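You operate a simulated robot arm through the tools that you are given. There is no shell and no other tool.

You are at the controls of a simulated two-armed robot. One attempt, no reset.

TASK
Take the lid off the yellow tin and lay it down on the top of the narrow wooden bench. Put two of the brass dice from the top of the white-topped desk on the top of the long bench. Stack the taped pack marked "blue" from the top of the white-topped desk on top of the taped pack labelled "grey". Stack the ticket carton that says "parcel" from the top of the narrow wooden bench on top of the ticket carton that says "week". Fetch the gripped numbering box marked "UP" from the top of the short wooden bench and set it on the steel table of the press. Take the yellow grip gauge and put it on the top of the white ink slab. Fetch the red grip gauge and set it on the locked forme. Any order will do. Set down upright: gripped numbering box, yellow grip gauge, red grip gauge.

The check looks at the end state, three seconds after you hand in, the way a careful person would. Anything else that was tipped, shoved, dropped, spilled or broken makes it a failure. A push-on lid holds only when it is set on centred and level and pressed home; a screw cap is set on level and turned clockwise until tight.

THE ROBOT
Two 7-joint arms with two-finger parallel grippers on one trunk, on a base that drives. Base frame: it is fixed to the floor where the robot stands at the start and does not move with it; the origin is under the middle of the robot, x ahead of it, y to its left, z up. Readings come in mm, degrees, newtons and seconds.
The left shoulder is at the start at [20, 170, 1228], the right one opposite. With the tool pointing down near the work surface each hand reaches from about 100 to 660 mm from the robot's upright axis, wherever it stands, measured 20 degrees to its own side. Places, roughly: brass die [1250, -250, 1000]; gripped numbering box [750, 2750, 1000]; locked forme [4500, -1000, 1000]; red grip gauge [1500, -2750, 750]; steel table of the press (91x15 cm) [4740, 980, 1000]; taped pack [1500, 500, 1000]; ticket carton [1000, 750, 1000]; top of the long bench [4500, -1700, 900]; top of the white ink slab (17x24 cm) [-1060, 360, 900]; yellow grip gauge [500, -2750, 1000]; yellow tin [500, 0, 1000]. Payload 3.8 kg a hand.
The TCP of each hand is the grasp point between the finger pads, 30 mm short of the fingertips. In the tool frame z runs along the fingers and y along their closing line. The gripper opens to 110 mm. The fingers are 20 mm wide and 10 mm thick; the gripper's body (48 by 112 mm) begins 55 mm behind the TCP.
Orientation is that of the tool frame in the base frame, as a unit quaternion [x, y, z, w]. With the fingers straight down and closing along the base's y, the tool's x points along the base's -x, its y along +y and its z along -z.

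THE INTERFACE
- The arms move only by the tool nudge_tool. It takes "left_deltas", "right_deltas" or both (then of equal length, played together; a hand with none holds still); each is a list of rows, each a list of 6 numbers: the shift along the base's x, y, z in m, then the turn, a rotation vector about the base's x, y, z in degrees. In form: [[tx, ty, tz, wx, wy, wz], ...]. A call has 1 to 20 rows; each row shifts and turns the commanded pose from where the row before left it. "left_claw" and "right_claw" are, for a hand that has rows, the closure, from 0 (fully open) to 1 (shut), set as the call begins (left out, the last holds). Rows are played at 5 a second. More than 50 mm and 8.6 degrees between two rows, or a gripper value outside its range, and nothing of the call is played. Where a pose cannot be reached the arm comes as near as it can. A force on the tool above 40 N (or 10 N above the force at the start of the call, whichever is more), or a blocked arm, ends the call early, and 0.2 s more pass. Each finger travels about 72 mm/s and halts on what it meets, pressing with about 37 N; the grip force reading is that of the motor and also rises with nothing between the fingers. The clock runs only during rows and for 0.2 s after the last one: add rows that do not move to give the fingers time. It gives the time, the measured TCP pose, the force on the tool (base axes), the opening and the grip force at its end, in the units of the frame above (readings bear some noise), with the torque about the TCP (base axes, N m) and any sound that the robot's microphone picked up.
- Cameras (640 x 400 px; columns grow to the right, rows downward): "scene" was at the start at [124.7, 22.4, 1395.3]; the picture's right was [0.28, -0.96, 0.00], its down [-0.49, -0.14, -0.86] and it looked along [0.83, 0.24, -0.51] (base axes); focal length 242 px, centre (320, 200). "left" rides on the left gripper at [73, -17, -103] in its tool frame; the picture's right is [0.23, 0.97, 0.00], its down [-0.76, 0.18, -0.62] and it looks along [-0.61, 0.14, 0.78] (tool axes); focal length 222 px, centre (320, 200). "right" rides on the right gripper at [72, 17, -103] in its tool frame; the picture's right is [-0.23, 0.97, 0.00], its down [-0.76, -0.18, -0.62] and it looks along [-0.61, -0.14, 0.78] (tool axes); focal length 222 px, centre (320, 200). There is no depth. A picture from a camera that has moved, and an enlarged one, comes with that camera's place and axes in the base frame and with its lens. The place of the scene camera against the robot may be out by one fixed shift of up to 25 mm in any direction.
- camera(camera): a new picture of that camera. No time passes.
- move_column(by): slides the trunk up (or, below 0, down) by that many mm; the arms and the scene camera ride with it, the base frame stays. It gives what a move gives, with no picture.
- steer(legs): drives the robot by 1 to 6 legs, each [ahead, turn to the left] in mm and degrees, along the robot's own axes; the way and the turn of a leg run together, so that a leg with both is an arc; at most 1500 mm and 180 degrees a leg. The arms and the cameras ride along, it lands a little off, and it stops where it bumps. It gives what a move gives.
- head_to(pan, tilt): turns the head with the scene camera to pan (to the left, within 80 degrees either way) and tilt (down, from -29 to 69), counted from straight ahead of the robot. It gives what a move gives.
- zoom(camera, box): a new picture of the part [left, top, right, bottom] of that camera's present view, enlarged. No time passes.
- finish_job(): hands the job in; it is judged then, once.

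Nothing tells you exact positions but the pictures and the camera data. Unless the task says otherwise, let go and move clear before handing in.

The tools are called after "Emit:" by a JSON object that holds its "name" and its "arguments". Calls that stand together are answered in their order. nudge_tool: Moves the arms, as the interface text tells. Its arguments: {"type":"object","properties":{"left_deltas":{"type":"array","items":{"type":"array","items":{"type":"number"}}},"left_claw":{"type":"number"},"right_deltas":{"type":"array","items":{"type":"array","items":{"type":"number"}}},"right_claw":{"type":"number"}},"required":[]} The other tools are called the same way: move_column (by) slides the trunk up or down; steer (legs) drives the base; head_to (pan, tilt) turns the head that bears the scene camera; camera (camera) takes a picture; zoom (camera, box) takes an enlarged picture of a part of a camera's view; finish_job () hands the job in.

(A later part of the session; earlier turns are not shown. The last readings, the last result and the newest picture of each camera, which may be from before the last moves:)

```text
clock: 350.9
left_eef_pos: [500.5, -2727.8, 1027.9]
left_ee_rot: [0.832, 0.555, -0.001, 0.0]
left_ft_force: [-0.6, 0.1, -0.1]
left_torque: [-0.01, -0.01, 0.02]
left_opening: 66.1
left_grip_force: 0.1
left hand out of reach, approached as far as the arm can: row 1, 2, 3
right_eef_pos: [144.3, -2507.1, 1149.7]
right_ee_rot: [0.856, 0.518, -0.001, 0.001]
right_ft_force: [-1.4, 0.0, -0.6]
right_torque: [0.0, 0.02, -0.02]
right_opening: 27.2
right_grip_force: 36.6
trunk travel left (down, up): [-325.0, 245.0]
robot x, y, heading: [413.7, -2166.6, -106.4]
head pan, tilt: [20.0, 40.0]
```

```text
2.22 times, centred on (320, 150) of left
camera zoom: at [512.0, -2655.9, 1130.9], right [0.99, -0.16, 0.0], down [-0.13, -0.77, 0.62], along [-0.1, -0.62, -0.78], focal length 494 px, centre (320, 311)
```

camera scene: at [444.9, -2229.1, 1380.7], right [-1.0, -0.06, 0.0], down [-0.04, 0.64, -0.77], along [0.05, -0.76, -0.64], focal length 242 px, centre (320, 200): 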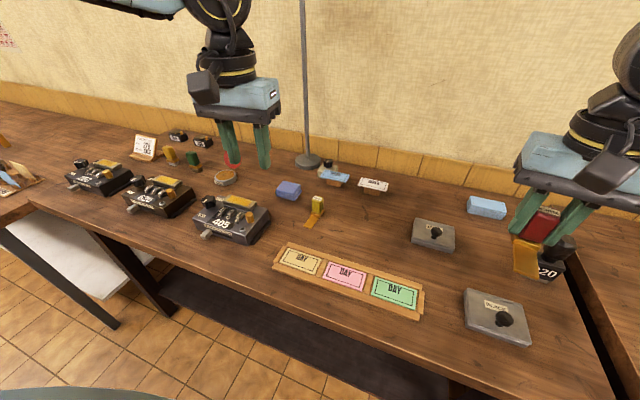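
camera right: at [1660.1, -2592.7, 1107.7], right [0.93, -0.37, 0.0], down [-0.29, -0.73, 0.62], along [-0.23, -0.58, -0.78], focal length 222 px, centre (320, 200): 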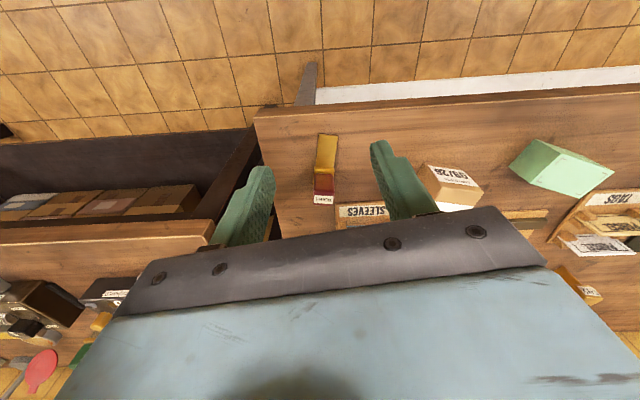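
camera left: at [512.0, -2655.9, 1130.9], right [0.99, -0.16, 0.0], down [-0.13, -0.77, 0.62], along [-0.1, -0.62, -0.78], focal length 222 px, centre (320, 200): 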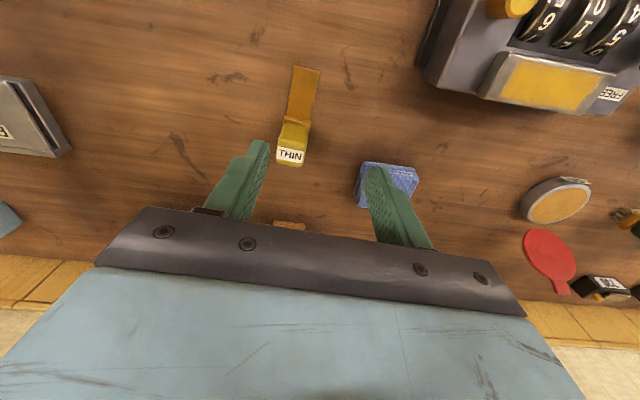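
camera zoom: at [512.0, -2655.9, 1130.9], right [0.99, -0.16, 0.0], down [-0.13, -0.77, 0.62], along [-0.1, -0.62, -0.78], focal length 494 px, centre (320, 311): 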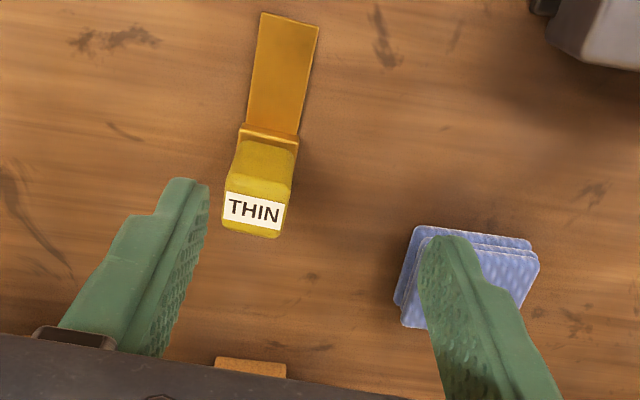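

The left arm's posture limits inward reach; turning the robot 15° clockwise puts the gauge further to its side.

Emit:
{"name": "steer", "arguments": {"legs": [[0, -15]]}}

Emit:
{"name": "nudge_tool", "arguments": {"left_deltas": [[0.0, 0, 0, 0, 0, 0]]}}

```text
clock: 352.2
left_eef_pos: [350.6, -2730.9, 1028.6]
left_ee_rot: [0.897, 0.441, -0.001, 0.0]
left_ft_force: [-1.2, -0.1, -0.6]
left_torque: [-0.02, -0.01, 0.04]
left_opening: 65.9
left_grip_force: 0.0
right_eef_pos: [64.0, -2425.5, 1150.2]
right_ee_rot: [0.916, 0.402, 0.0, 0.0]
right_ft_force: [-0.1, 1.1, -1.2]
right_torque: [-0.03, -0.03, -0.02]
right_opening: 27.3
right_grip_force: 36.8
trunk travel left (down, up): [-325.0, 245.0]
robot x, y, heading: [416.6, -2163.1, -121.3]
head pan, tilt: [20.0, 40.0]
```

```text
clock: 352.6
left_eef_pos: [349.8, -2730.7, 1027.3]
left_ee_rot: [0.897, 0.442, -0.002, 0.0]
left_ft_force: [0.2, 0.2, 0.5]
left_torque: [0.0, -0.02, 0.01]
left_opening: 66.2
left_grip_force: 0.1
right_eef_pos: [64.0, -2425.8, 1150.5]
right_ee_rot: [0.916, 0.401, 0.0, 0.0]
right_ft_force: [-1.1, 1.0, -1.1]
right_torque: [0.01, -0.01, -0.03]
right_opening: 27.4
right_grip_force: 37.0
trunk travel left (down, up): [-325.0, 245.0]
robot x, y, heading: [418.3, -2165.6, -121.5]
head pan, tilt: [20.0, 40.0]
```

Emit:
{"name": "nudge_tool", "arguments": {"left_deltas": [[0.025, -0.003, 0, 0, 0, 5], [0.025, -0.003, 0, 0, 0, 5], [0.025, -0.006, 0, 0, 0, 5], [0.025, -0.006, -0.01, 0, 0, 0], [0.016, -0.007, -0.02, 0, 0, 0], [0, 0, 0, 0, 0, 0]]}}

Emit:
{"name": "zoom", "arguments": {"camera": "left", "box": [220, 60, 420, 240]}}

Emit:
{"name": "camera", "arguments": {"camera": "scene"}}

```text
clock: 354.0
left_eef_pos: [465.4, -2755.1, 997.6]
left_ee_rot: [0.832, 0.555, -0.002, 0.0]
left_ft_force: [0.3, 0.1, -0.7]
left_torque: [-0.01, -0.02, 0.03]
left_opening: 66.1
left_grip_force: 0.0
right_eef_pos: [64.2, -2423.5, 1149.8]
right_ee_rot: [0.916, 0.402, -0.001, -0.001]
right_ft_force: [-0.2, 1.0, 0.6]
right_torque: [0.0, -0.01, -0.02]
right_opening: 27.1
right_grip_force: 36.3
trunk travel left (down, up): [-325.0, 245.0]
robot x, y, heading: [414.0, -2162.0, -121.2]
head pan, tilt: [20.0, 40.0]
```

```text
2.22 times, centred on (320, 150) of left
camera zoom: at [477.7, -2683.8, 1101.3], right [0.99, -0.16, 0.0], down [-0.13, -0.77, 0.62], along [-0.1, -0.62, -0.78], focal length 494 px, centre (320, 311)
```

zoom: 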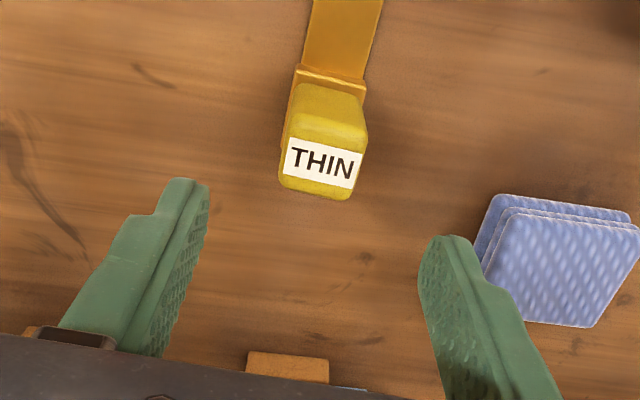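

```text
taken
camera scene: at [405.2, -2267.9, 1380.8], right [-0.98, 0.2, 0.0], down [0.13, 0.63, -0.77], along [-0.15, -0.75, -0.64], focal length 242 px, centre (320, 200)
```

scene: 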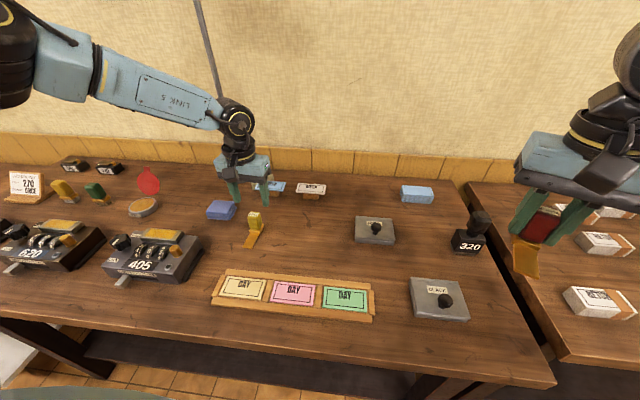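

Reached. Top centre refines to (467.5,-2749,937). Descend partway and re-check.

Emit:
{"name": "nudge_tool", "arguments": {"left_deltas": [[0.002, 0.005, -0.01, 0, 0, 0], [0, 0, -0.02, 0, 0, 0], [0, 0, -0.02, 0, 0, 0], [0, 0, 0, 0, 0, 0]]}}

Emit:
{"name": "zoom", "arguments": {"camera": "left", "box": [220, 60, 420, 240]}}

```text
clock: 355.0
left_eef_pos: [468.2, -2751.6, 948.5]
left_ee_rot: [0.832, 0.554, -0.002, 0.0]
left_ft_force: [-0.6, -0.8, -0.2]
left_torque: [-0.01, 0.02, 0.0]
left_opening: 66.1
left_grip_force: 0.1
right_eef_pos: [63.8, -2424.8, 1149.9]
right_ee_rot: [0.916, 0.402, -0.001, 0.0]
right_ft_force: [0.0, 0.5, -0.9]
right_torque: [-0.02, 0.05, 0.0]
right_opening: 27.5
right_grip_force: 37.4
trunk travel left (down, up): [-325.0, 245.0]
robot x, y, heading: [413.7, -2163.0, -121.1]
head pan, tilt: [20.0, 40.0]
```

```text
2.22 times, centred on (320, 150) of left
camera zoom: at [480.5, -2678.4, 1050.7], right [0.99, -0.16, 0.0], down [-0.13, -0.77, 0.62], along [-0.1, -0.62, -0.78], focal length 494 px, centre (320, 311)
```

zoom: 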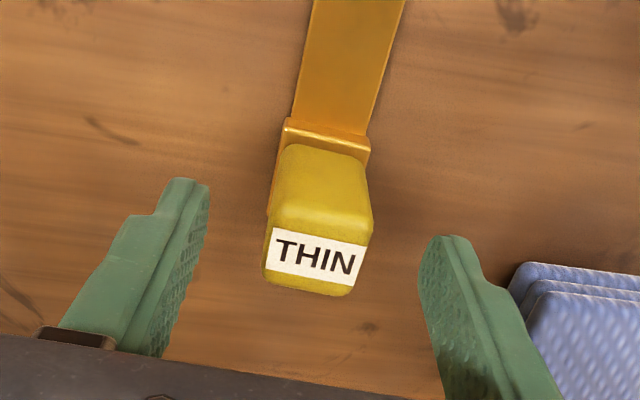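

Perfectly centred. Descend to grip height, close and lift.

Emit:
{"name": "nudge_tool", "arguments": {"left_deltas": [[0, 0, -0.015, 0, 0, 0], [0, 0, -0.015, 0, 0, 0], [0, 0, -0.007, 0, 0, 0], [0, 0, 0, 0, 0, 0]]}}

Emit:
{"name": "nudge_tool", "arguments": {"left_deltas": [[0, 0, 0, 0, 0, 0], [0, 0, 0, 0, 0, 0], [0, 0, 0, 0, 0, 0], [0, 0, 0, 0, 0, 0]], "left_claw": 1.0}}

Emit:
{"name": "nudge_tool", "arguments": {"left_deltas": [[0, 0, 0.004, 0, 0, 0], [0, 0, 0.008, 0, 0, 0], [0, 0, 0.01, 0, 0, 0], [0, 0, 0, 0, 0, 0]]}}

Emit:
{"name": "zoom", "arguments": {"camera": "left", "box": [220, 60, 420, 240]}}

```text
clock: 356.0
left_eef_pos: [468.6, -2751.0, 910.1]
left_ee_rot: [0.832, 0.555, -0.001, 0.0]
left_ft_force: [0.4, 0.8, -0.5]
left_torque: [0.01, -0.03, 0.01]
left_opening: 66.1
left_grip_force: 0.0
right_eef_pos: [64.5, -2424.9, 1150.3]
right_ee_rot: [0.916, 0.402, -0.001, 0.0]
right_ft_force: [-0.6, -0.3, -0.4]
right_torque: [0.01, 0.01, 0.0]
right_opening: 27.2
right_grip_force: 37.4
trunk travel left (down, up): [-325.0, 245.0]
robot x, y, heading: [417.2, -2163.5, -121.3]
head pan, tilt: [20.0, 40.0]
```

```text
clock: 357.0
left_eef_pos: [469.3, -2750.1, 911.6]
left_ee_rot: [0.832, 0.555, -0.001, -0.001]
left_ft_force: [-0.4, -0.1, -0.1]
left_torque: [0.02, 0.03, 0.0]
left_opening: 29.1
left_grip_force: 36.8
right_eef_pos: [64.3, -2425.4, 1150.1]
right_ee_rot: [0.916, 0.402, -0.001, 0.0]
right_ft_force: [0.2, 0.5, -1.2]
right_torque: [0.0, 0.01, 0.01]
right_opening: 27.1
right_grip_force: 36.9
trunk travel left (down, up): [-325.0, 245.0]
robot x, y, heading: [414.6, -2162.1, -121.4]
head pan, tilt: [20.0, 40.0]
```

```text
clock: 358.0
left_eef_pos: [468.9, -2750.7, 932.6]
left_ee_rot: [0.832, 0.555, -0.001, -0.001]
left_ft_force: [0.0, 0.3, 0.0]
left_torque: [0.01, 0.0, -0.02]
left_opening: 29.1
left_grip_force: 36.8
right_eef_pos: [64.5, -2425.1, 1149.8]
right_ee_rot: [0.916, 0.402, -0.001, 0.001]
right_ft_force: [-0.6, 0.2, -0.5]
right_torque: [0.0, 0.02, 0.0]
right_opening: 27.4
right_grip_force: 36.8
trunk travel left (down, up): [-325.0, 245.0]
robot x, y, heading: [415.8, -2167.2, -121.3]
head pan, tilt: [20.0, 40.0]
```

```text
2.22 times, centred on (320, 150) of left
camera zoom: at [481.0, -2678.6, 1035.8], right [0.99, -0.16, 0.0], down [-0.13, -0.77, 0.62], along [-0.1, -0.61, -0.78], focal length 494 px, centre (320, 311)
```

zoom: 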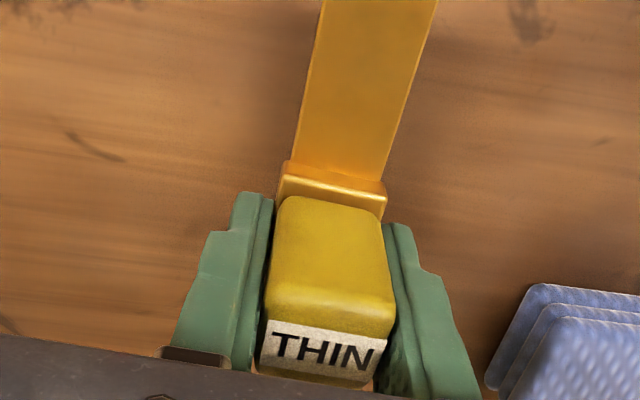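

Yellow gauge held. Lift, back away and look toward the ink slab's place at (-1060, 360).

Emit:
{"name": "nudge_tool", "arguments": {"left_deltas": [[0, 0, 0.04, 0, 0, 0], [0, 0, 0.04, 0, 0, 0], [0, 0, 0.04, 0, 0, 0], [0, 0.01, 0.04, 0, 0, 0], [0, 0.03, 0.035, 0, 0, 0], [0, 0.04, 0.025, 0, 0, 0], [0, 0.04, 0, 0, 0, 0], [0, 0, 0, 0, 0, 0]]}}

Emit:
{"name": "steer", "arguments": {"legs": [[-400, 0], [0, -85]]}}

Emit:
{"name": "head_to", "arguments": {"pan": 0, "tilt": 20}}

Emit:
{"name": "camera", "arguments": {"camera": "scene"}}

Emit:
{"name": "head_to", "arguments": {"pan": -40, "tilt": 20}}

Emit:
{"name": "camera", "arguments": {"camera": "scene"}}

```text
clock: 359.8
left_eef_pos: [468.5, -2631.9, 1152.8]
left_ee_rot: [0.831, 0.556, -0.002, -0.001]
left_ft_force: [0.2, -0.3, -0.7]
left_torque: [-0.01, -0.01, -0.01]
left_opening: 29.1
left_grip_force: 37.0
right_eef_pos: [64.0, -2425.2, 1149.4]
right_ee_rot: [0.916, 0.402, -0.001, 0.0]
right_ft_force: [-0.5, -0.4, -0.6]
right_torque: [0.0, -0.01, 0.0]
right_opening: 27.2
right_grip_force: 37.0
trunk travel left (down, up): [-325.0, 245.0]
robot x, y, heading: [414.5, -2160.6, -121.5]
head pan, tilt: [20.0, 40.0]
```

```text
clock: 365.9
left_eef_pos: [160.9, -1916.6, 1153.3]
left_ee_rot: [0.989, -0.15, -0.001, -0.002]
left_ft_force: [0.5, 0.2, -0.4]
left_torque: [-0.03, 0.01, 0.01]
left_opening: 29.1
left_grip_force: 37.3
right_eef_pos: [330.4, -1496.5, 1150.6]
right_ee_rot: [0.947, -0.321, -0.001, 0.0]
right_ft_force: [1.2, 0.0, -0.3]
right_torque: [-0.04, 0.0, 0.03]
right_opening: 27.3
right_grip_force: 36.8
trunk travel left (down, up): [-325.0, 245.0]
robot x, y, heading: [621.7, -1823.4, 153.8]
head pan, tilt: [20.0, 40.0]
```

```text
clock: 366.7
left_eef_pos: [161.2, -1918.1, 1152.5]
left_ee_rot: [0.989, -0.15, -0.001, -0.002]
left_ft_force: [1.1, 0.3, -1.2]
left_torque: [0.0, -0.03, -0.02]
left_opening: 29.0
left_grip_force: 37.4
right_eef_pos: [331.4, -1496.9, 1149.9]
right_ee_rot: [0.947, -0.32, -0.001, 0.0]
right_ft_force: [-0.4, 0.9, -1.5]
right_torque: [-0.02, 0.0, 0.01]
right_opening: 27.3
right_grip_force: 37.0
trunk travel left (down, up): [-325.0, 245.0]
robot x, y, heading: [618.7, -1827.4, 153.7]
head pan, tilt: [0.0, 20.0]
```

```text
taken
camera scene: at [537.7, -1775.9, 1412.1], right [0.44, 0.9, 0.0], down [0.31, -0.15, -0.94], along [-0.84, 0.41, -0.34], focal length 242 px, centre (320, 200)
```

scene: 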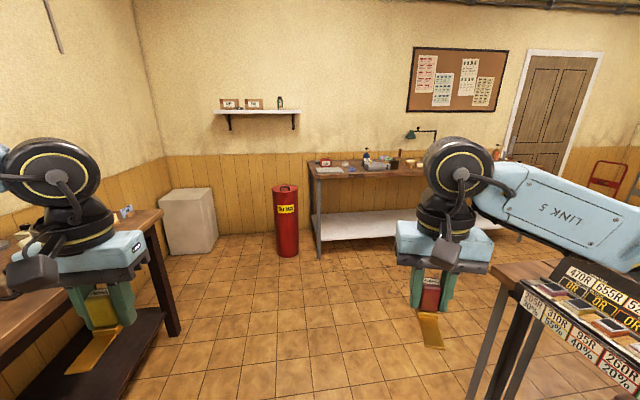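

```text
clock: 367.8
left_eef_pos: [162.1, -1917.5, 1153.5]
left_ee_rot: [0.989, -0.151, 0.0, -0.003]
left_ft_force: [0.0, 0.6, 0.1]
left_torque: [-0.02, 0.06, -0.05]
left_opening: 28.9
left_grip_force: 37.5
right_eef_pos: [330.0, -1496.4, 1151.0]
right_ee_rot: [0.947, -0.321, -0.001, -0.001]
right_ft_force: [-0.2, 0.6, 0.0]
right_torque: [0.01, 0.01, -0.01]
right_opening: 27.4
right_grip_force: 36.9
trunk travel left (down, up): [-325.0, 245.0]
robot x, y, heading: [626.6, -1820.7, 154.0]
head pan, tilt: [-40.0, 20.0]
```

```text
taken
camera scene: at [583.7, -1731.8, 1412.1], right [0.91, 0.4, 0.0], down [0.14, -0.31, -0.94], along [-0.38, 0.86, -0.34], focal length 242 px, centre (320, 200)
```

scene: 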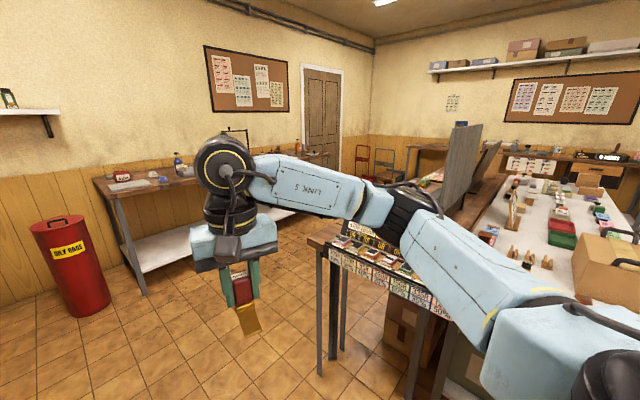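

The ink slab should be on the bench along the far wall. Drive around the narrow bench's end to there.

Emit:
{"name": "steer", "arguments": {"legs": [[0, 9], [1230, 0], [0, -90], [1400, 0], [0, 90]]}}

Emit:
{"name": "head_to", "arguments": {"pan": 0, "tilt": 25}}

Emit:
{"name": "camera", "arguments": {"camera": "scene"}}

```text
clock: 388.9
left_eef_pos: [-580.0, -283.6, 1152.5]
left_ee_rot: [0.996, -0.088, -0.001, -0.002]
left_ft_force: [-0.3, -0.3, -0.9]
left_torque: [-0.03, 0.01, 0.02]
left_opening: 29.0
left_grip_force: 37.1
right_eef_pos: [-467.4, 155.6, 1149.6]
right_ee_rot: [0.966, -0.26, -0.001, 0.0]
right_ft_force: [-0.7, -0.4, 1.0]
right_torque: [-0.01, -0.01, -0.01]
right_opening: 27.4
right_grip_force: 36.5
trunk travel left (down, up): [-325.0, 245.0]
robot x, y, heading: [-140.7, -133.7, 161.0]
head pan, tilt: [-40.0, 20.0]
```

```text
clock: 389.9
left_eef_pos: [-580.4, -284.5, 1153.3]
left_ee_rot: [0.996, -0.087, -0.001, -0.001]
left_ft_force: [0.0, 0.1, -1.2]
left_torque: [-0.03, 0.02, -0.04]
left_opening: 29.1
left_grip_force: 37.1
right_eef_pos: [-466.7, 156.6, 1149.0]
right_ee_rot: [0.966, -0.259, 0.0, 0.0]
right_ft_force: [0.3, 0.8, -0.8]
right_torque: [0.04, 0.01, 0.0]
right_opening: 27.5
right_grip_force: 36.8
trunk travel left (down, up): [-325.0, 245.0]
robot x, y, heading: [-132.3, -130.8, 161.3]
head pan, tilt: [0.0, 25.0]
```

```text
taken
camera scene: at [-224.7, -97.3, 1404.0], right [0.32, 0.95, 0.0], down [0.4, -0.14, -0.91], along [-0.86, 0.29, -0.42], focal length 242 px, centre (320, 200)
```

scene: 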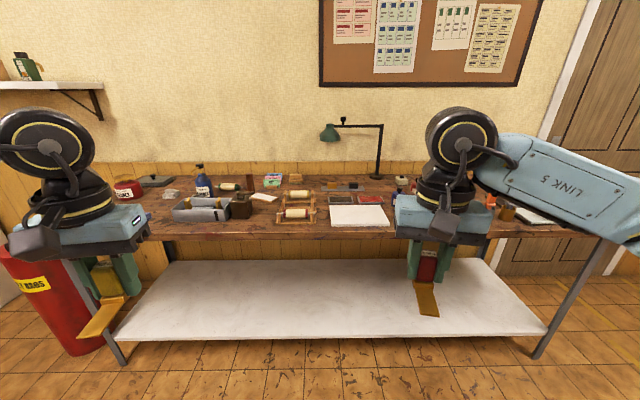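

Emit:
{"name": "zoom", "arguments": {"camera": "scene", "box": [160, 160, 420, 260]}}

```text
2.46 times, centred on (290, 210) of scene
camera zoom: at [-224.7, -97.3, 1404.0], right [0.32, 0.95, 0.0], down [0.4, -0.14, -0.91], along [-0.86, 0.29, -0.42], focal length 595 px, centre (394, 175)
```

zoom: 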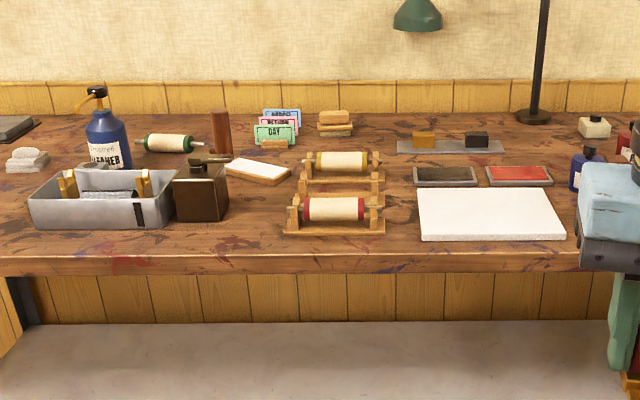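

The white slab is at about (-1010..-1060, 340..360). Drive to put it in front-left.

Emit:
{"name": "steer", "arguments": {"legs": [[0, -37.3], [700, 0], [0, 39]]}}

Emit:
{"name": "head_to", "arguments": {"pan": 20, "tilt": 40}}

Emit:
{"name": "camera", "arguments": {"camera": "scene"}}

Emit:
{"name": "camera", "arguments": {"camera": "left"}}

```text
clock: 397.3
left_eef_pos: [-960.7, 277.1, 1151.7]
left_ee_rot: [0.997, -0.071, 0.0, -0.001]
left_ft_force: [0.6, -0.1, -1.4]
left_torque: [0.05, 0.0, 0.01]
left_opening: 29.2
left_grip_force: 37.0
right_eef_pos: [-862.1, 719.6, 1150.0]
right_ee_rot: [0.97, -0.244, -0.001, 0.0]
right_ft_force: [0.5, 0.7, -1.3]
right_torque: [0.0, -0.01, -0.03]
right_opening: 27.2
right_grip_force: 37.0
trunk travel left (down, up): [-325.0, 245.0]
robot x, y, heading: [-521.0, 447.0, 162.8]
head pan, tilt: [0.0, 25.0]
```

```text
clock: 398.2
left_eef_pos: [-961.5, 277.2, 1152.1]
left_ee_rot: [0.998, -0.071, 0.0, -0.001]
left_ft_force: [-0.4, 0.3, -1.3]
left_torque: [-0.02, 0.03, -0.01]
left_opening: 29.2
left_grip_force: 37.1
right_eef_pos: [-861.0, 720.3, 1149.8]
right_ee_rot: [0.97, -0.244, -0.001, 0.0]
right_ft_force: [-0.1, -0.7, 0.2]
right_torque: [0.01, -0.03, -0.01]
right_opening: 27.4
right_grip_force: 37.8
trunk travel left (down, up): [-325.0, 245.0]
robot x, y, heading: [-519.6, 441.5, 162.9]
head pan, tilt: [20.0, 40.0]
```

```text
taken
camera scene: at [-608.6, 443.2, 1380.8], right [-0.05, 1.0, 0.0], down [0.64, 0.03, -0.77], along [-0.77, -0.04, -0.64], focal length 242 px, centre (320, 200)
```

scene: 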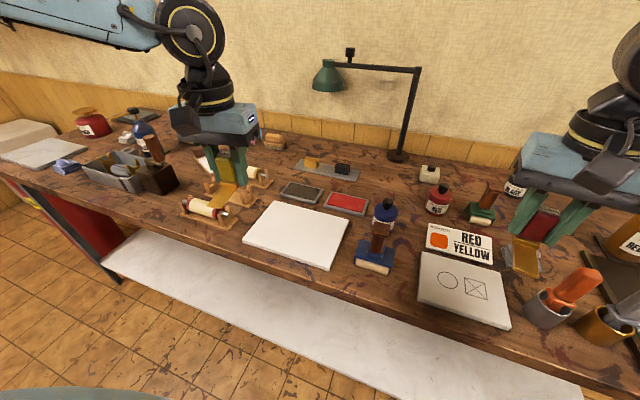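

```text
taken
camera left: at [-886.8, 282.7, 1255.4], right [0.09, -1.0, 0.0], down [-0.78, -0.07, 0.62], along [-0.62, -0.05, -0.78], focal length 222 px, centre (320, 200)
```

left: 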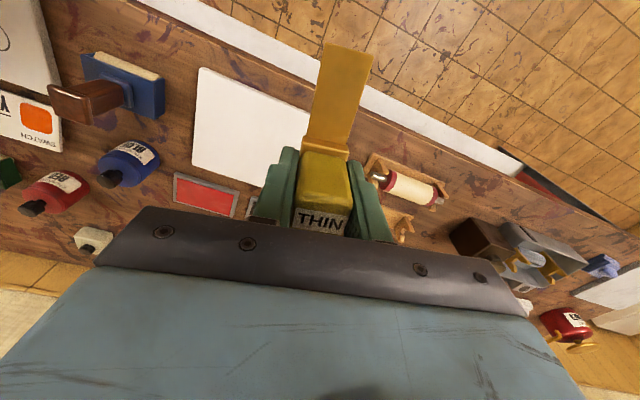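

Slab centre computed ≈(-1071,355). Drive 60 mm closer, then bring the gauge over it.

Emit:
{"name": "steer", "arguments": {"legs": [[60, 0]]}}

Emit:
{"name": "nudge_tool", "arguments": {"left_deltas": [[-0.02, 0.02, 0, 0, 0, 0], [-0.02, 0.02, 0, 0, 0, 0], [-0.02, 0.02, 0, 0, 0, 0], [0, 0, -0.04, 0, 0, 0], [0, 0, -0.04, 0, 0, 0], [0, 0, -0.04, 0, 0, 0], [0, 0, 0, 0, 0, 0]]}}

Emit:
{"name": "camera", "arguments": {"camera": "left"}}

Emit:
{"name": "camera", "arguments": {"camera": "scene"}}

```text
clock: 399.1
left_eef_pos: [-1019.0, 295.2, 1152.5]
left_ee_rot: [0.998, -0.07, 0.0, 0.0]
left_ft_force: [-0.1, 0.6, -0.9]
left_torque: [-0.01, 0.01, -0.02]
left_opening: 28.9
left_grip_force: 37.2
right_eef_pos: [-921.0, 738.0, 1149.3]
right_ee_rot: [0.97, -0.242, 0.0, 0.0]
right_ft_force: [-0.4, -0.2, -0.4]
right_torque: [0.01, 0.0, -0.01]
right_opening: 27.3
right_grip_force: 36.7
trunk travel left (down, up): [-325.0, 245.0]
robot x, y, heading: [-573.8, 464.6, 163.0]
head pan, tilt: [20.0, 40.0]
```

```text
clock: 400.7
left_eef_pos: [-1078.3, 354.0, 1032.9]
left_ee_rot: [0.997, -0.072, -0.001, -0.001]
left_ft_force: [-0.5, 0.3, -0.8]
left_torque: [0.01, 0.01, 0.0]
left_opening: 28.9
left_grip_force: 37.3
right_eef_pos: [-918.7, 738.1, 1150.6]
right_ee_rot: [0.97, -0.244, -0.001, -0.001]
right_ft_force: [0.4, -0.5, -1.1]
right_torque: [-0.02, 0.03, 0.01]
right_opening: 27.3
right_grip_force: 37.0
trunk travel left (down, up): [-325.0, 245.0]
robot x, y, heading: [-577.0, 462.4, 163.1]
head pan, tilt: [20.0, 40.0]
```

```text
taken
camera left: at [-1004.0, 360.1, 1135.0], right [0.09, -1.0, 0.0], down [-0.78, -0.07, 0.62], along [-0.62, -0.05, -0.78], focal length 222 px, centre (320, 200)
```

left: 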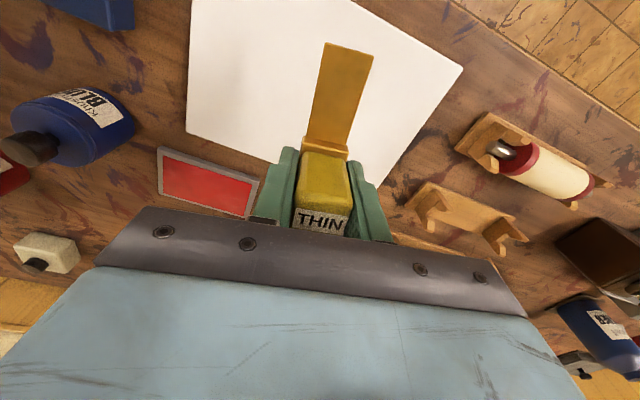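

```text
taken
camera scene: at [-665.1, 460.6, 1380.8], right [-0.05, 1.0, 0.0], down [0.64, 0.03, -0.77], along [-0.77, -0.04, -0.64], focal length 242 px, centre (320, 200)
```

scene: 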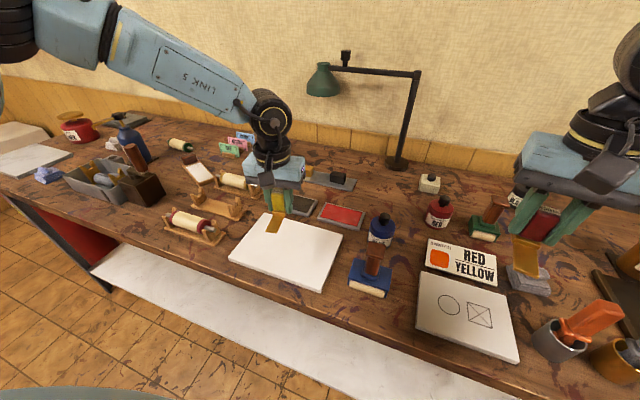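

The gauge is over the slab's middle. Lower to contact.

Emit:
{"name": "nudge_tool", "arguments": {"left_deltas": [[0, 0, -0.03, 0, 0, 0], [0, 0, -0.03, 0, 0, 0], [0, 0, -0.015, 0, 0, 0], [0, 0, 0, 0, 0, 0]]}}

Emit:
{"name": "nudge_tool", "arguments": {"left_deltas": [[0, 0, -0.004, 0, 0, 0], [0, 0, -0.003, 0, 0, 0], [0, 0, 0, 0, 0, 0]]}}

Emit:
{"name": "camera", "arguments": {"camera": "left"}}

Emit:
{"name": "zoom", "arguments": {"camera": "scene", "box": [200, 140, 370, 300]}}

```text
clock: 401.7
left_eef_pos: [-1078.5, 354.5, 959.0]
left_ee_rot: [0.998, -0.07, 0.0, -0.001]
left_ft_force: [-0.1, 0.5, -0.7]
left_torque: [0.03, -0.01, 0.01]
left_opening: 29.1
left_grip_force: 36.9
right_eef_pos: [-917.6, 737.8, 1149.5]
right_ee_rot: [0.97, -0.243, -0.001, 0.0]
right_ft_force: [0.1, -0.1, -0.3]
right_torque: [-0.01, -0.02, 0.01]
right_opening: 27.4
right_grip_force: 36.6
trunk travel left (down, up): [-325.0, 245.0]
robot x, y, heading: [-578.7, 465.8, 163.3]
head pan, tilt: [20.0, 40.0]
```

```text
clock: 402.5
left_eef_pos: [-1078.7, 353.8, 950.3]
left_ee_rot: [0.997, -0.071, -0.001, -0.001]
left_ft_force: [-0.6, -0.1, -0.2]
left_torque: [-0.01, -0.04, 0.02]
left_opening: 28.9
left_grip_force: 36.9
right_eef_pos: [-918.1, 737.9, 1150.1]
right_ee_rot: [0.97, -0.243, -0.001, -0.001]
right_ft_force: [-0.6, 0.0, -1.0]
right_torque: [0.01, -0.02, 0.0]
right_opening: 27.2
right_grip_force: 37.3
trunk travel left (down, up): [-325.0, 245.0]
robot x, y, heading: [-575.3, 460.0, 163.0]
head pan, tilt: [20.0, 40.0]
```

```text
taken
camera left: at [-1004.1, 360.4, 1053.9], right [0.09, -1.0, 0.0], down [-0.78, -0.07, 0.62], along [-0.62, -0.05, -0.78], focal length 222 px, centre (320, 200)
```

left: 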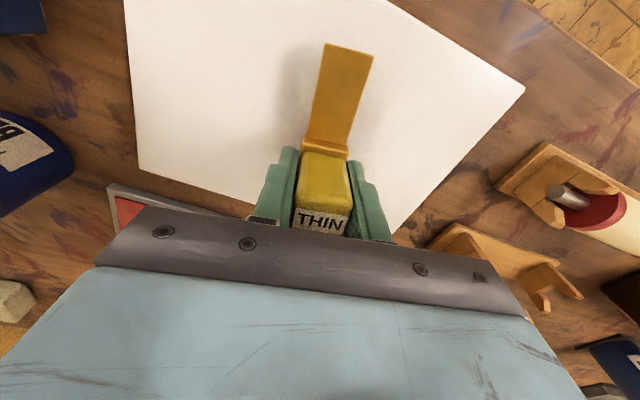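

```text
2.50 times, centred on (285, 220) of scene
camera zoom: at [-665.5, 460.5, 1380.7], right [-0.05, 1.0, 0.0], down [0.64, 0.03, -0.77], along [-0.76, -0.04, -0.64], focal length 604 px, centre (408, 150)
```

zoom: 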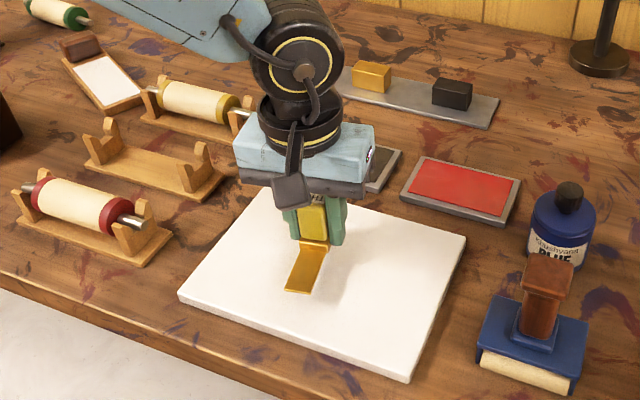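

Emit:
{"name": "nudge_tool", "arguments": {"left_deltas": [[0, 0, -0.002, 0, 0, 0], [0, 0, -0.002, 0, 0, 0], [0, 0, 0, 0, 0, 0]]}}

Emit:
{"name": "nudge_tool", "arguments": {"left_deltas": [[0, 0, -0.0015, 0, 0, 0], [0, 0, -0.0015, 0, 0, 0], [0, 0, 0, 0, 0, 0]]}}

Emit:
{"name": "nudge_tool", "arguments": {"left_deltas": [[0, 0, -0.0015, 0, 0, 0], [0, 0, -0.0015, 0, 0, 0], [0, 0, 0, 0, 0, 0]]}}

```text
clock: 403.3
left_eef_pos: [-1077.9, 353.8, 947.1]
left_ee_rot: [0.998, -0.071, 0.0, 0.0]
left_ft_force: [0.2, 1.5, -0.6]
left_torque: [-0.02, 0.01, -0.02]
left_opening: 29.0
left_grip_force: 37.5
right_eef_pos: [-918.4, 736.1, 1150.8]
right_ee_rot: [0.97, -0.243, 0.0, 0.0]
right_ft_force: [-0.6, 1.6, -0.7]
right_torque: [-0.02, 0.0, 0.01]
right_opening: 27.3
right_grip_force: 37.1
trunk travel left (down, up): [-325.0, 245.0]
robot x, y, heading: [-578.4, 465.7, 162.9]
head pan, tilt: [20.0, 40.0]
```

```text
clock: 404.1
left_eef_pos: [-1078.1, 354.1, 944.3]
left_ee_rot: [0.998, -0.07, -0.001, 0.0]
left_ft_force: [0.2, -0.4, -0.9]
left_torque: [0.0, 0.0, -0.01]
left_opening: 29.1
left_grip_force: 37.1
right_eef_pos: [-918.7, 737.6, 1150.1]
right_ee_rot: [0.97, -0.243, -0.001, 0.0]
right_ft_force: [-0.5, -0.8, -1.3]
right_torque: [-0.01, 0.02, 0.01]
right_opening: 27.4
right_grip_force: 37.0
trunk travel left (down, up): [-325.0, 245.0]
robot x, y, heading: [-577.5, 463.6, 163.0]
head pan, tilt: [20.0, 40.0]
```

```text
clock: 404.9
left_eef_pos: [-1078.4, 354.8, 940.2]
left_ee_rot: [0.998, -0.07, -0.001, -0.001]
left_ft_force: [0.2, -0.7, -0.2]
left_torque: [-0.02, 0.0, 0.02]
left_opening: 29.0
left_grip_force: 36.8
right_eef_pos: [-918.5, 737.2, 1149.4]
right_ee_rot: [0.97, -0.243, -0.001, 0.0]
right_ft_force: [-0.3, -0.4, -1.8]
right_torque: [0.04, -0.01, -0.03]
right_opening: 27.3
right_grip_force: 37.1
trunk travel left (down, up): [-325.0, 245.0]
robot x, y, heading: [-578.6, 464.5, 163.3]
head pan, tilt: [20.0, 40.0]
```

Emit:
{"name": "nudge_tool", "arguments": {"left_deltas": [[0, 0, -0.0015, 0, 0, 0], [0, 0, -0.0015, 0, 0, 0], [0, 0, 0, 0, 0, 0]]}}

Emit:
{"name": "nudge_tool", "arguments": {"left_deltas": [[0, 0, -0.0015, 0, 0, 0], [0, 0, -0.0015, 0, 0, 0], [0, 0, 0, 0, 0, 0]]}}

Emit:
{"name": "nudge_tool", "arguments": {"left_deltas": [[0, 0, -0.0015, 0, 0, 0], [0, 0, -0.0015, 0, 0, 0], [0, 0, 0, 0, 0, 0]]}}

Emit:
{"name": "zoom", "arguments": {"camera": "left", "box": [220, 20, 420, 240]}}

```text
clock: 405.7
left_eef_pos: [-1077.5, 355.5, 937.5]
left_ee_rot: [0.997, -0.071, -0.001, -0.001]
left_ft_force: [0.1, -0.2, -1.3]
left_torque: [0.01, 0.0, 0.0]
left_opening: 28.8
left_grip_force: 36.3
right_eef_pos: [-918.9, 737.4, 1150.1]
right_ee_rot: [0.97, -0.243, -0.001, 0.0]
right_ft_force: [0.3, -0.3, -0.3]
right_torque: [-0.04, -0.03, -0.01]
right_opening: 27.4
right_grip_force: 36.9
trunk travel left (down, up): [-325.0, 245.0]
robot x, y, heading: [-578.0, 461.7, 163.1]
head pan, tilt: [20.0, 40.0]
```

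```text
clock: 406.5
left_eef_pos: [-1077.1, 354.8, 932.7]
left_ee_rot: [0.998, -0.07, 0.001, -0.001]
left_ft_force: [1.0, -0.1, -0.3]
left_torque: [-0.01, 0.0, -0.03]
left_opening: 29.0
left_grip_force: 36.7
right_eef_pos: [-917.6, 738.1, 1150.2]
right_ee_rot: [0.97, -0.243, 0.0, -0.001]
right_ft_force: [0.5, -0.1, -0.1]
right_torque: [0.02, 0.0, 0.0]
right_opening: 27.1
right_grip_force: 36.3
trunk travel left (down, up): [-325.0, 245.0]
robot x, y, heading: [-575.0, 461.7, 163.2]
head pan, tilt: [20.0, 40.0]
```

```text
clock: 407.3
left_eef_pos: [-1077.6, 355.3, 931.3]
left_ee_rot: [0.997, -0.071, -0.001, -0.001]
left_ft_force: [-0.2, 0.3, -1.3]
left_torque: [0.0, 0.02, -0.01]
left_opening: 29.1
left_grip_force: 37.5
right_eef_pos: [-919.0, 737.3, 1150.2]
right_ee_rot: [0.97, -0.243, -0.001, 0.0]
right_ft_force: [0.7, 0.1, -0.8]
right_torque: [0.0, 0.03, 0.0]
right_opening: 27.3
right_grip_force: 36.9
trunk travel left (down, up): [-325.0, 245.0]
robot x, y, heading: [-576.5, 458.1, 163.1]
head pan, tilt: [20.0, 40.0]
```

```text
1.82 times, centred on (320, 130) of left
camera zoom: at [-1003.7, 360.4, 1034.4], right [0.09, -1.0, 0.0], down [-0.78, -0.07, 0.62], along [-0.62, -0.05, -0.78], focal length 404 px, centre (320, 327)
```

zoom: 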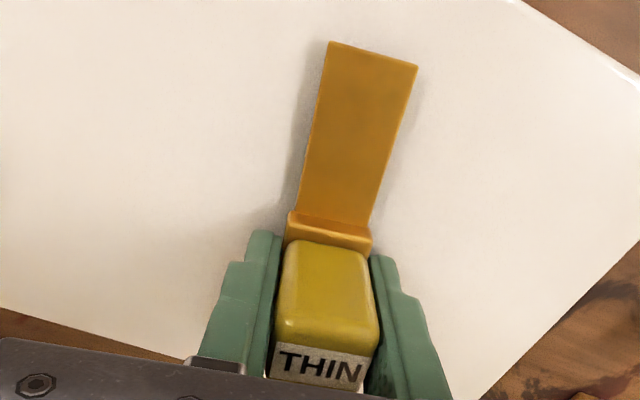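

Shadow is close; continue with small steps.

Emit:
{"name": "nudge_tool", "arguments": {"left_deltas": [[0, 0, -0.0015, 0, 0, 0], [0, 0, -0.001, 0, 0, 0], [0, 0, 0, 0, 0, 0]]}}

Emit:
{"name": "nudge_tool", "arguments": {"left_deltas": [[0, 0, -0.0015, 0, 0, 0], [0, 0, -0.001, 0, 0, 0], [0, 0, 0, 0, 0, 0]]}}

Emit:
{"name": "nudge_tool", "arguments": {"left_deltas": [[0, 0, -0.0015, 0, 0, 0], [0, 0, -0.001, 0, 0, 0], [0, 0, 0, 0, 0, 0]]}}

```text
clock: 408.1
left_eef_pos: [-1077.3, 354.9, 928.9]
left_ee_rot: [0.997, -0.071, -0.001, -0.001]
left_ft_force: [-0.4, 0.5, -0.9]
left_torque: [0.02, 0.02, 0.0]
left_opening: 28.8
left_grip_force: 36.8
right_eef_pos: [-918.8, 737.1, 1149.6]
right_ee_rot: [0.97, -0.242, -0.001, -0.001]
right_ft_force: [-0.5, 0.6, -0.8]
right_torque: [-0.04, 0.0, 0.01]
right_opening: 27.4
right_grip_force: 36.9
trunk travel left (down, up): [-325.0, 245.0]
robot x, y, heading: [-575.0, 460.7, 163.0]
head pan, tilt: [20.0, 40.0]
```

```text
clock: 408.9
left_eef_pos: [-1078.3, 354.5, 926.5]
left_ee_rot: [0.998, -0.07, -0.001, -0.002]
left_ft_force: [0.2, 0.2, 2.0]
left_torque: [-0.05, -0.08, -0.02]
left_opening: 29.0
left_grip_force: 37.2
right_eef_pos: [-918.9, 737.7, 1149.8]
right_ee_rot: [0.97, -0.243, -0.001, 0.0]
right_ft_force: [-0.2, 0.2, 0.2]
right_torque: [-0.03, 0.02, 0.04]
right_opening: 27.4
right_grip_force: 37.0
trunk travel left (down, up): [-325.0, 245.0]
robot x, y, heading: [-577.0, 460.5, 163.4]
head pan, tilt: [20.0, 40.0]
```

```text
clock: 409.7
left_eef_pos: [-1076.6, 354.5, 927.6]
left_ee_rot: [0.997, -0.071, -0.002, -0.002]
left_ft_force: [-5.2, 2.0, 17.8]
left_torque: [-0.17, -0.7, 0.06]
left_opening: 29.1
left_grip_force: 36.7
right_eef_pos: [-917.9, 736.8, 1150.1]
right_ee_rot: [0.97, -0.243, -0.001, 0.0]
right_ft_force: [0.1, -0.6, -0.3]
right_torque: [0.0, -0.03, -0.01]
right_opening: 27.2
right_grip_force: 37.3
trunk travel left (down, up): [-325.0, 245.0]
robot x, y, heading: [-577.2, 458.6, 163.0]
head pan, tilt: [20.0, 40.0]
```

Contact. Ease, release and lift off.

Emit:
{"name": "nudge_tool", "arguments": {"left_deltas": [[0, 0, 0.0012, 0, 0, 0], [0, 0, 0, 0, 0, 0]]}}

Emit:
{"name": "nudge_tool", "arguments": {"left_deltas": [[0, 0, 0, 0, 0, 0], [0, 0, 0, 0, 0, 0], [0, 0, 0, 0, 0, 0]], "left_claw": 0.55}}

Emit:
{"name": "nudge_tool", "arguments": {"left_deltas": [[0, 0, 0.01, 0, 0, 0], [0, 0, 0.02, 0, 0, 0], [0, 0, 0.03, 0, 0, 0], [0, 0, 0.04, 0, 0, 0], [0, 0, 0.04, 0, 0, 0], [0, 0, 0.04, 0, 0, 0], [0, 0, 0.04, 0, 0, 0]]}}

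Emit:
{"name": "camera", "arguments": {"camera": "left"}}

Emit:
{"name": "camera", "arguments": {"camera": "scene"}}

```text
clock: 410.3
left_eef_pos: [-1076.4, 354.3, 926.5]
left_ee_rot: [0.997, -0.071, -0.003, -0.002]
left_ft_force: [-7.0, 1.4, 20.9]
left_torque: [-0.09, -0.29, 0.0]
left_opening: 28.7
left_grip_force: 36.7
right_eef_pos: [-918.7, 738.2, 1150.2]
right_ee_rot: [0.97, -0.243, -0.001, -0.001]
right_ft_force: [-0.8, -0.1, -1.0]
right_torque: [0.01, -0.03, 0.0]
right_opening: 27.3
right_grip_force: 37.1
trunk travel left (down, up): [-325.0, 245.0]
robot x, y, heading: [-582.5, 459.9, 162.8]
head pan, tilt: [20.0, 40.0]
```

```text
clock: 411.1
left_eef_pos: [-1075.5, 354.2, 926.6]
left_ee_rot: [0.998, -0.07, 0.0, -0.001]
left_ft_force: [2.9, 8.7, 8.7]
left_torque: [-0.08, -0.11, 0.15]
left_opening: 45.2
left_grip_force: 0.0
right_eef_pos: [-918.0, 738.2, 1150.5]
right_ee_rot: [0.97, -0.243, -0.001, 0.0]
right_ft_force: [-0.6, 0.3, -0.9]
right_torque: [0.01, 0.01, 0.0]
right_opening: 27.2
right_grip_force: 37.5
trunk travel left (down, up): [-325.0, 245.0]
robot x, y, heading: [-573.7, 459.3, 163.0]
head pan, tilt: [20.0, 40.0]
```

```text
clock: 412.7
left_eef_pos: [-1076.7, 355.6, 1146.0]
left_ee_rot: [0.997, -0.071, 0.0, -0.001]
left_ft_force: [-0.4, 0.2, 0.3]
left_torque: [0.0, 0.03, 0.02]
left_opening: 49.4
left_grip_force: 0.0
right_eef_pos: [-917.9, 737.2, 1150.1]
right_ee_rot: [0.97, -0.243, -0.001, -0.001]
right_ft_force: [-0.2, 0.5, -0.5]
right_torque: [-0.02, 0.0, -0.05]
right_opening: 27.2
right_grip_force: 36.6
trunk travel left (down, up): [-325.0, 245.0]
robot x, y, heading: [-576.1, 458.8, 163.3]
head pan, tilt: [20.0, 40.0]
```

```text
taken
camera left: at [-1002.9, 360.2, 1248.8], right [0.09, -1.0, 0.0], down [-0.78, -0.07, 0.62], along [-0.62, -0.05, -0.78], focal length 222 px, centre (320, 200)
```

left: 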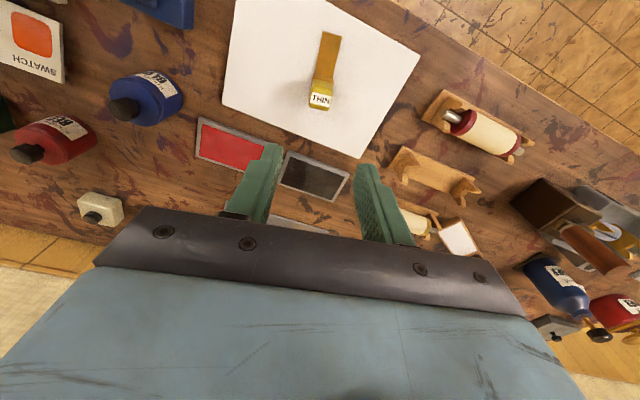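

```text
taken
camera scene: at [-664.9, 460.5, 1380.8], right [-0.05, 1.0, 0.0], down [0.64, 0.03, -0.77], along [-0.77, -0.04, -0.64], focal length 242 px, centre (320, 200)
```

scene: 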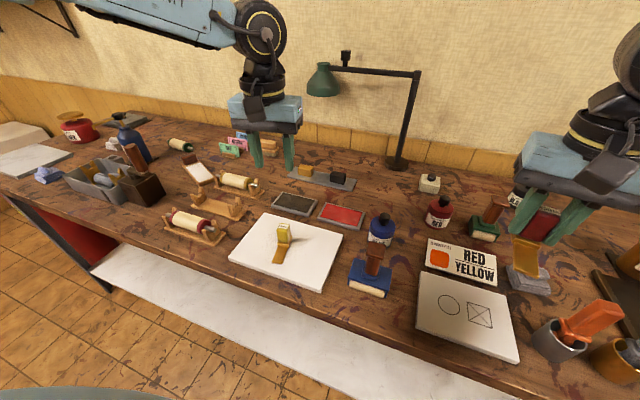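

The yellow gauge stands on the slab. Now go to the short wooden bench for the "UP" numbering box.

Emit:
{"name": "nudge_tool", "arguments": {"left_deltas": [[0.03, -0.01, 0.02, 0, 0, 0], [0.03, -0.01, 0.01, 0, 0, 0], [0.03, -0.01, 0, 0, 0, 0], [0, 0, 0, 0, 0, 0]]}}

Emit:
{"name": "steer", "arguments": {"legs": [[-500, 0], [0, -90], [1200, 0], [0, -22], [650, 0], [0, 22]]}}

Emit:
{"name": "head_to", "arguments": {"pan": 0, "tilt": 25}}

Emit:
{"name": "camera", "arguments": {"camera": "scene"}}

```text
clock: 413.7
left_eef_pos: [-986.8, 324.9, 1174.4]
left_ee_rot: [0.998, -0.07, 0.0, -0.001]
left_ft_force: [-0.6, 1.8, -0.6]
left_torque: [-0.02, -0.01, 0.02]
left_opening: 49.4
left_grip_force: 0.0
right_eef_pos: [-918.6, 737.1, 1149.5]
right_ee_rot: [0.97, -0.243, -0.001, 0.0]
right_ft_force: [-0.3, 0.2, -0.7]
right_torque: [-0.02, 0.0, -0.05]
right_opening: 27.2
right_grip_force: 37.3
trunk travel left (down, up): [-325.0, 245.0]
robot x, y, heading: [-578.2, 462.0, 162.9]
head pan, tilt: [20.0, 40.0]
```

```text
clock: 431.8
left_eef_pos: [531.1, 2386.1, 1175.6]
left_ee_rot: [-0.654, 0.757, -0.001, 0.0]
left_ft_force: [0.0, -0.4, 0.3]
left_torque: [-0.02, -0.01, -0.06]
left_opening: 49.3
left_grip_force: 0.0
right_eef_pos: [943.0, 2314.9, 1149.6]
right_ee_rot: [-0.511, 0.86, 0.0, 0.001]
right_ft_force: [-0.9, 0.3, -1.3]
right_torque: [0.0, -0.02, 0.0]
right_opening: 27.1
right_grip_force: 36.6
trunk travel left (down, up): [-325.0, 245.0]
robot x, y, heading: [668.6, 1975.6, 72.9]
head pan, tilt: [20.0, 40.0]
```

```text
clock: 432.6
left_eef_pos: [530.9, 2385.5, 1174.8]
left_ee_rot: [-0.653, 0.757, 0.001, 0.001]
left_ft_force: [0.5, -0.9, 0.0]
left_torque: [0.03, 0.01, 0.01]
left_opening: 49.6
left_grip_force: 0.1
right_eef_pos: [942.5, 2314.1, 1149.0]
right_ee_rot: [-0.511, 0.86, 0.0, 0.001]
right_ft_force: [0.2, -0.4, -0.8]
right_torque: [0.0, -0.03, 0.0]
right_opening: 27.3
right_grip_force: 37.3
trunk travel left (down, up): [-325.0, 245.0]
robot x, y, heading: [663.1, 1974.2, 72.9]
head pan, tilt: [0.0, 25.0]
```

```text
taken
camera scene: at [716.1, 2080.3, 1404.0], right [0.95, -0.3, 0.0], down [-0.13, -0.4, -0.91], along [0.27, 0.87, -0.42], focal length 242 px, centre (320, 200)
```

scene: 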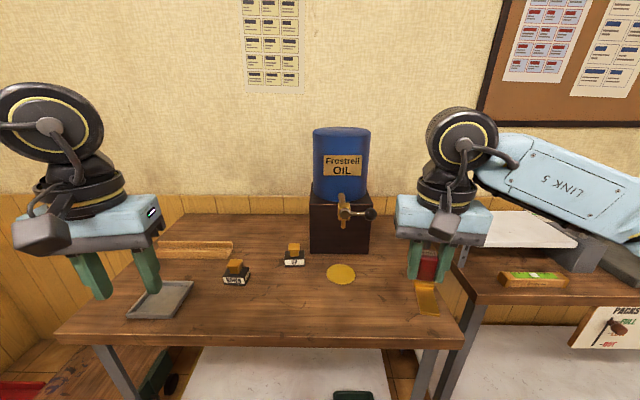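

Emit:
{"name": "zoom", "arguments": {"camera": "scene", "box": [200, 220, 360, 310]}}

Emit:
{"name": "camera", "arguments": {"camera": "left"}}

```text
4.00 times, centred on (280, 265) of scene
camera zoom: at [716.1, 2080.3, 1404.0], right [0.95, -0.3, 0.0], down [-0.13, -0.4, -0.91], along [0.27, 0.87, -0.42], focal length 966 px, centre (480, -60)
```

zoom: 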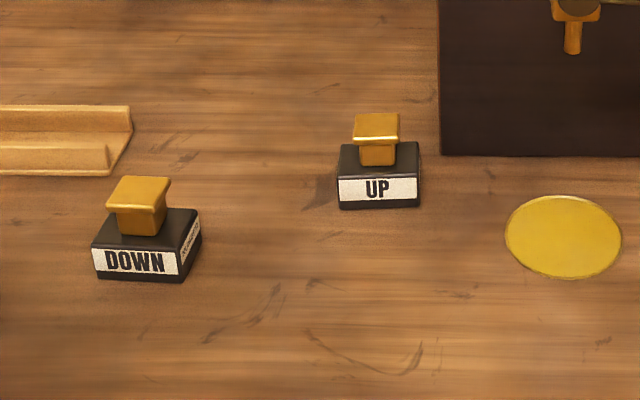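

```text
taken
camera left: at [536.3, 2310.8, 1277.9], right [-1.0, -0.08, 0.0], down [-0.07, 0.78, 0.62], along [-0.05, 0.62, -0.78], focal length 222 px, centre (320, 200)
```

left: 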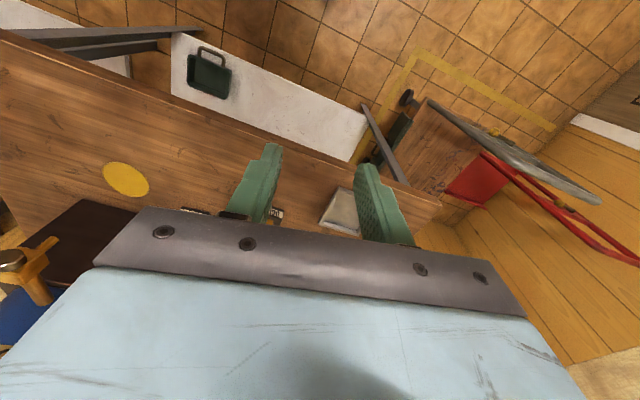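

The UP box is near (815,2683). Move closer so it's in the left arm's zone.

Emit:
{"name": "steer", "arguments": {"legs": [[0, -34], [290, 0], [0, 34]]}}

Emit:
{"name": "head_to", "arguments": {"pan": 20, "tilt": 40}}

Emit:
{"name": "camera", "arguments": {"camera": "scene"}}

Emit:
{"name": "camera", "arguments": {"camera": "left"}}

```text
clock: 436.1
left_eef_pos: [984.0, 2553.9, 1175.8]
left_ee_rot: [-0.408, 0.913, 0.0, 0.002]
left_ft_force: [0.6, -0.2, 0.5]
left_torque: [0.03, -0.02, 0.01]
left_opening: 49.6
left_grip_force: 0.1
right_eef_pos: [1287.3, 2266.6, 1149.4]
right_ee_rot: [-0.243, 0.97, 0.0, 0.001]
right_ft_force: [-0.1, -0.9, -0.9]
right_torque: [0.0, -0.03, -0.03]
right_opening: 27.5
right_grip_force: 37.4
trunk travel left (down, up): [-325.0, 245.0]
robot x, y, heading: [874.8, 2137.4, 38.8]
head pan, tilt: [0.0, 25.0]
stopped in leg 2: the robot was blocked; the commanded pose is now the measured one
```

```text
clock: 436.9
left_eef_pos: [984.3, 2553.5, 1174.2]
left_ee_rot: [-0.407, 0.914, -0.002, 0.0]
left_ft_force: [-0.6, -0.3, 0.6]
left_torque: [-0.03, 0.0, 0.04]
left_opening: 49.6
left_grip_force: 0.1
right_eef_pos: [1289.0, 2267.3, 1150.6]
right_ee_rot: [-0.242, 0.97, 0.002, 0.0]
right_ft_force: [0.5, 0.2, -1.0]
right_torque: [0.0, 0.01, -0.02]
right_opening: 27.3
right_grip_force: 37.1
trunk travel left (down, up): [-325.0, 245.0]
robot x, y, heading: [875.1, 2136.2, 39.2]
head pan, tilt: [20.0, 40.0]
```

```text
taken
camera scene: at [947.8, 2219.7, 1380.8], right [0.86, -0.51, 0.0], down [-0.33, -0.55, -0.77], along [0.39, 0.66, -0.64], focal length 242 px, centre (320, 200)
```

scene: 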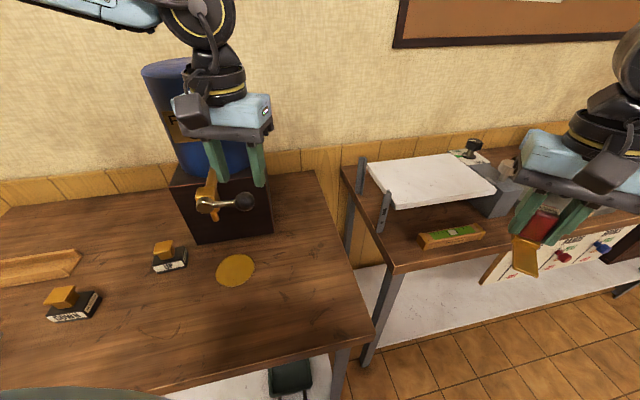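

```text
taken
camera left: at [948.6, 2487.6, 1277.8], right [-0.88, 0.48, 0.0], down [0.38, 0.69, 0.62], along [0.3, 0.55, -0.78], focal length 222 px, centre (320, 200)
```

left: 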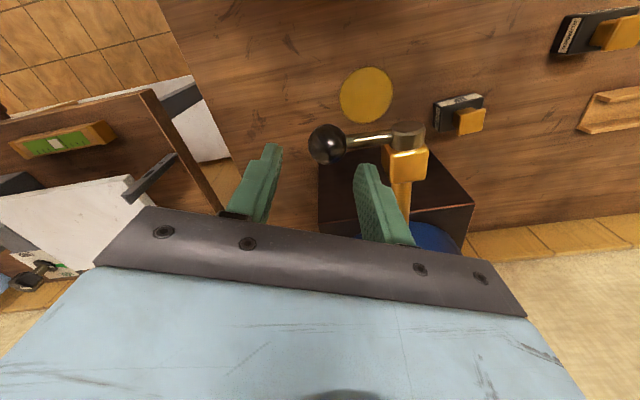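

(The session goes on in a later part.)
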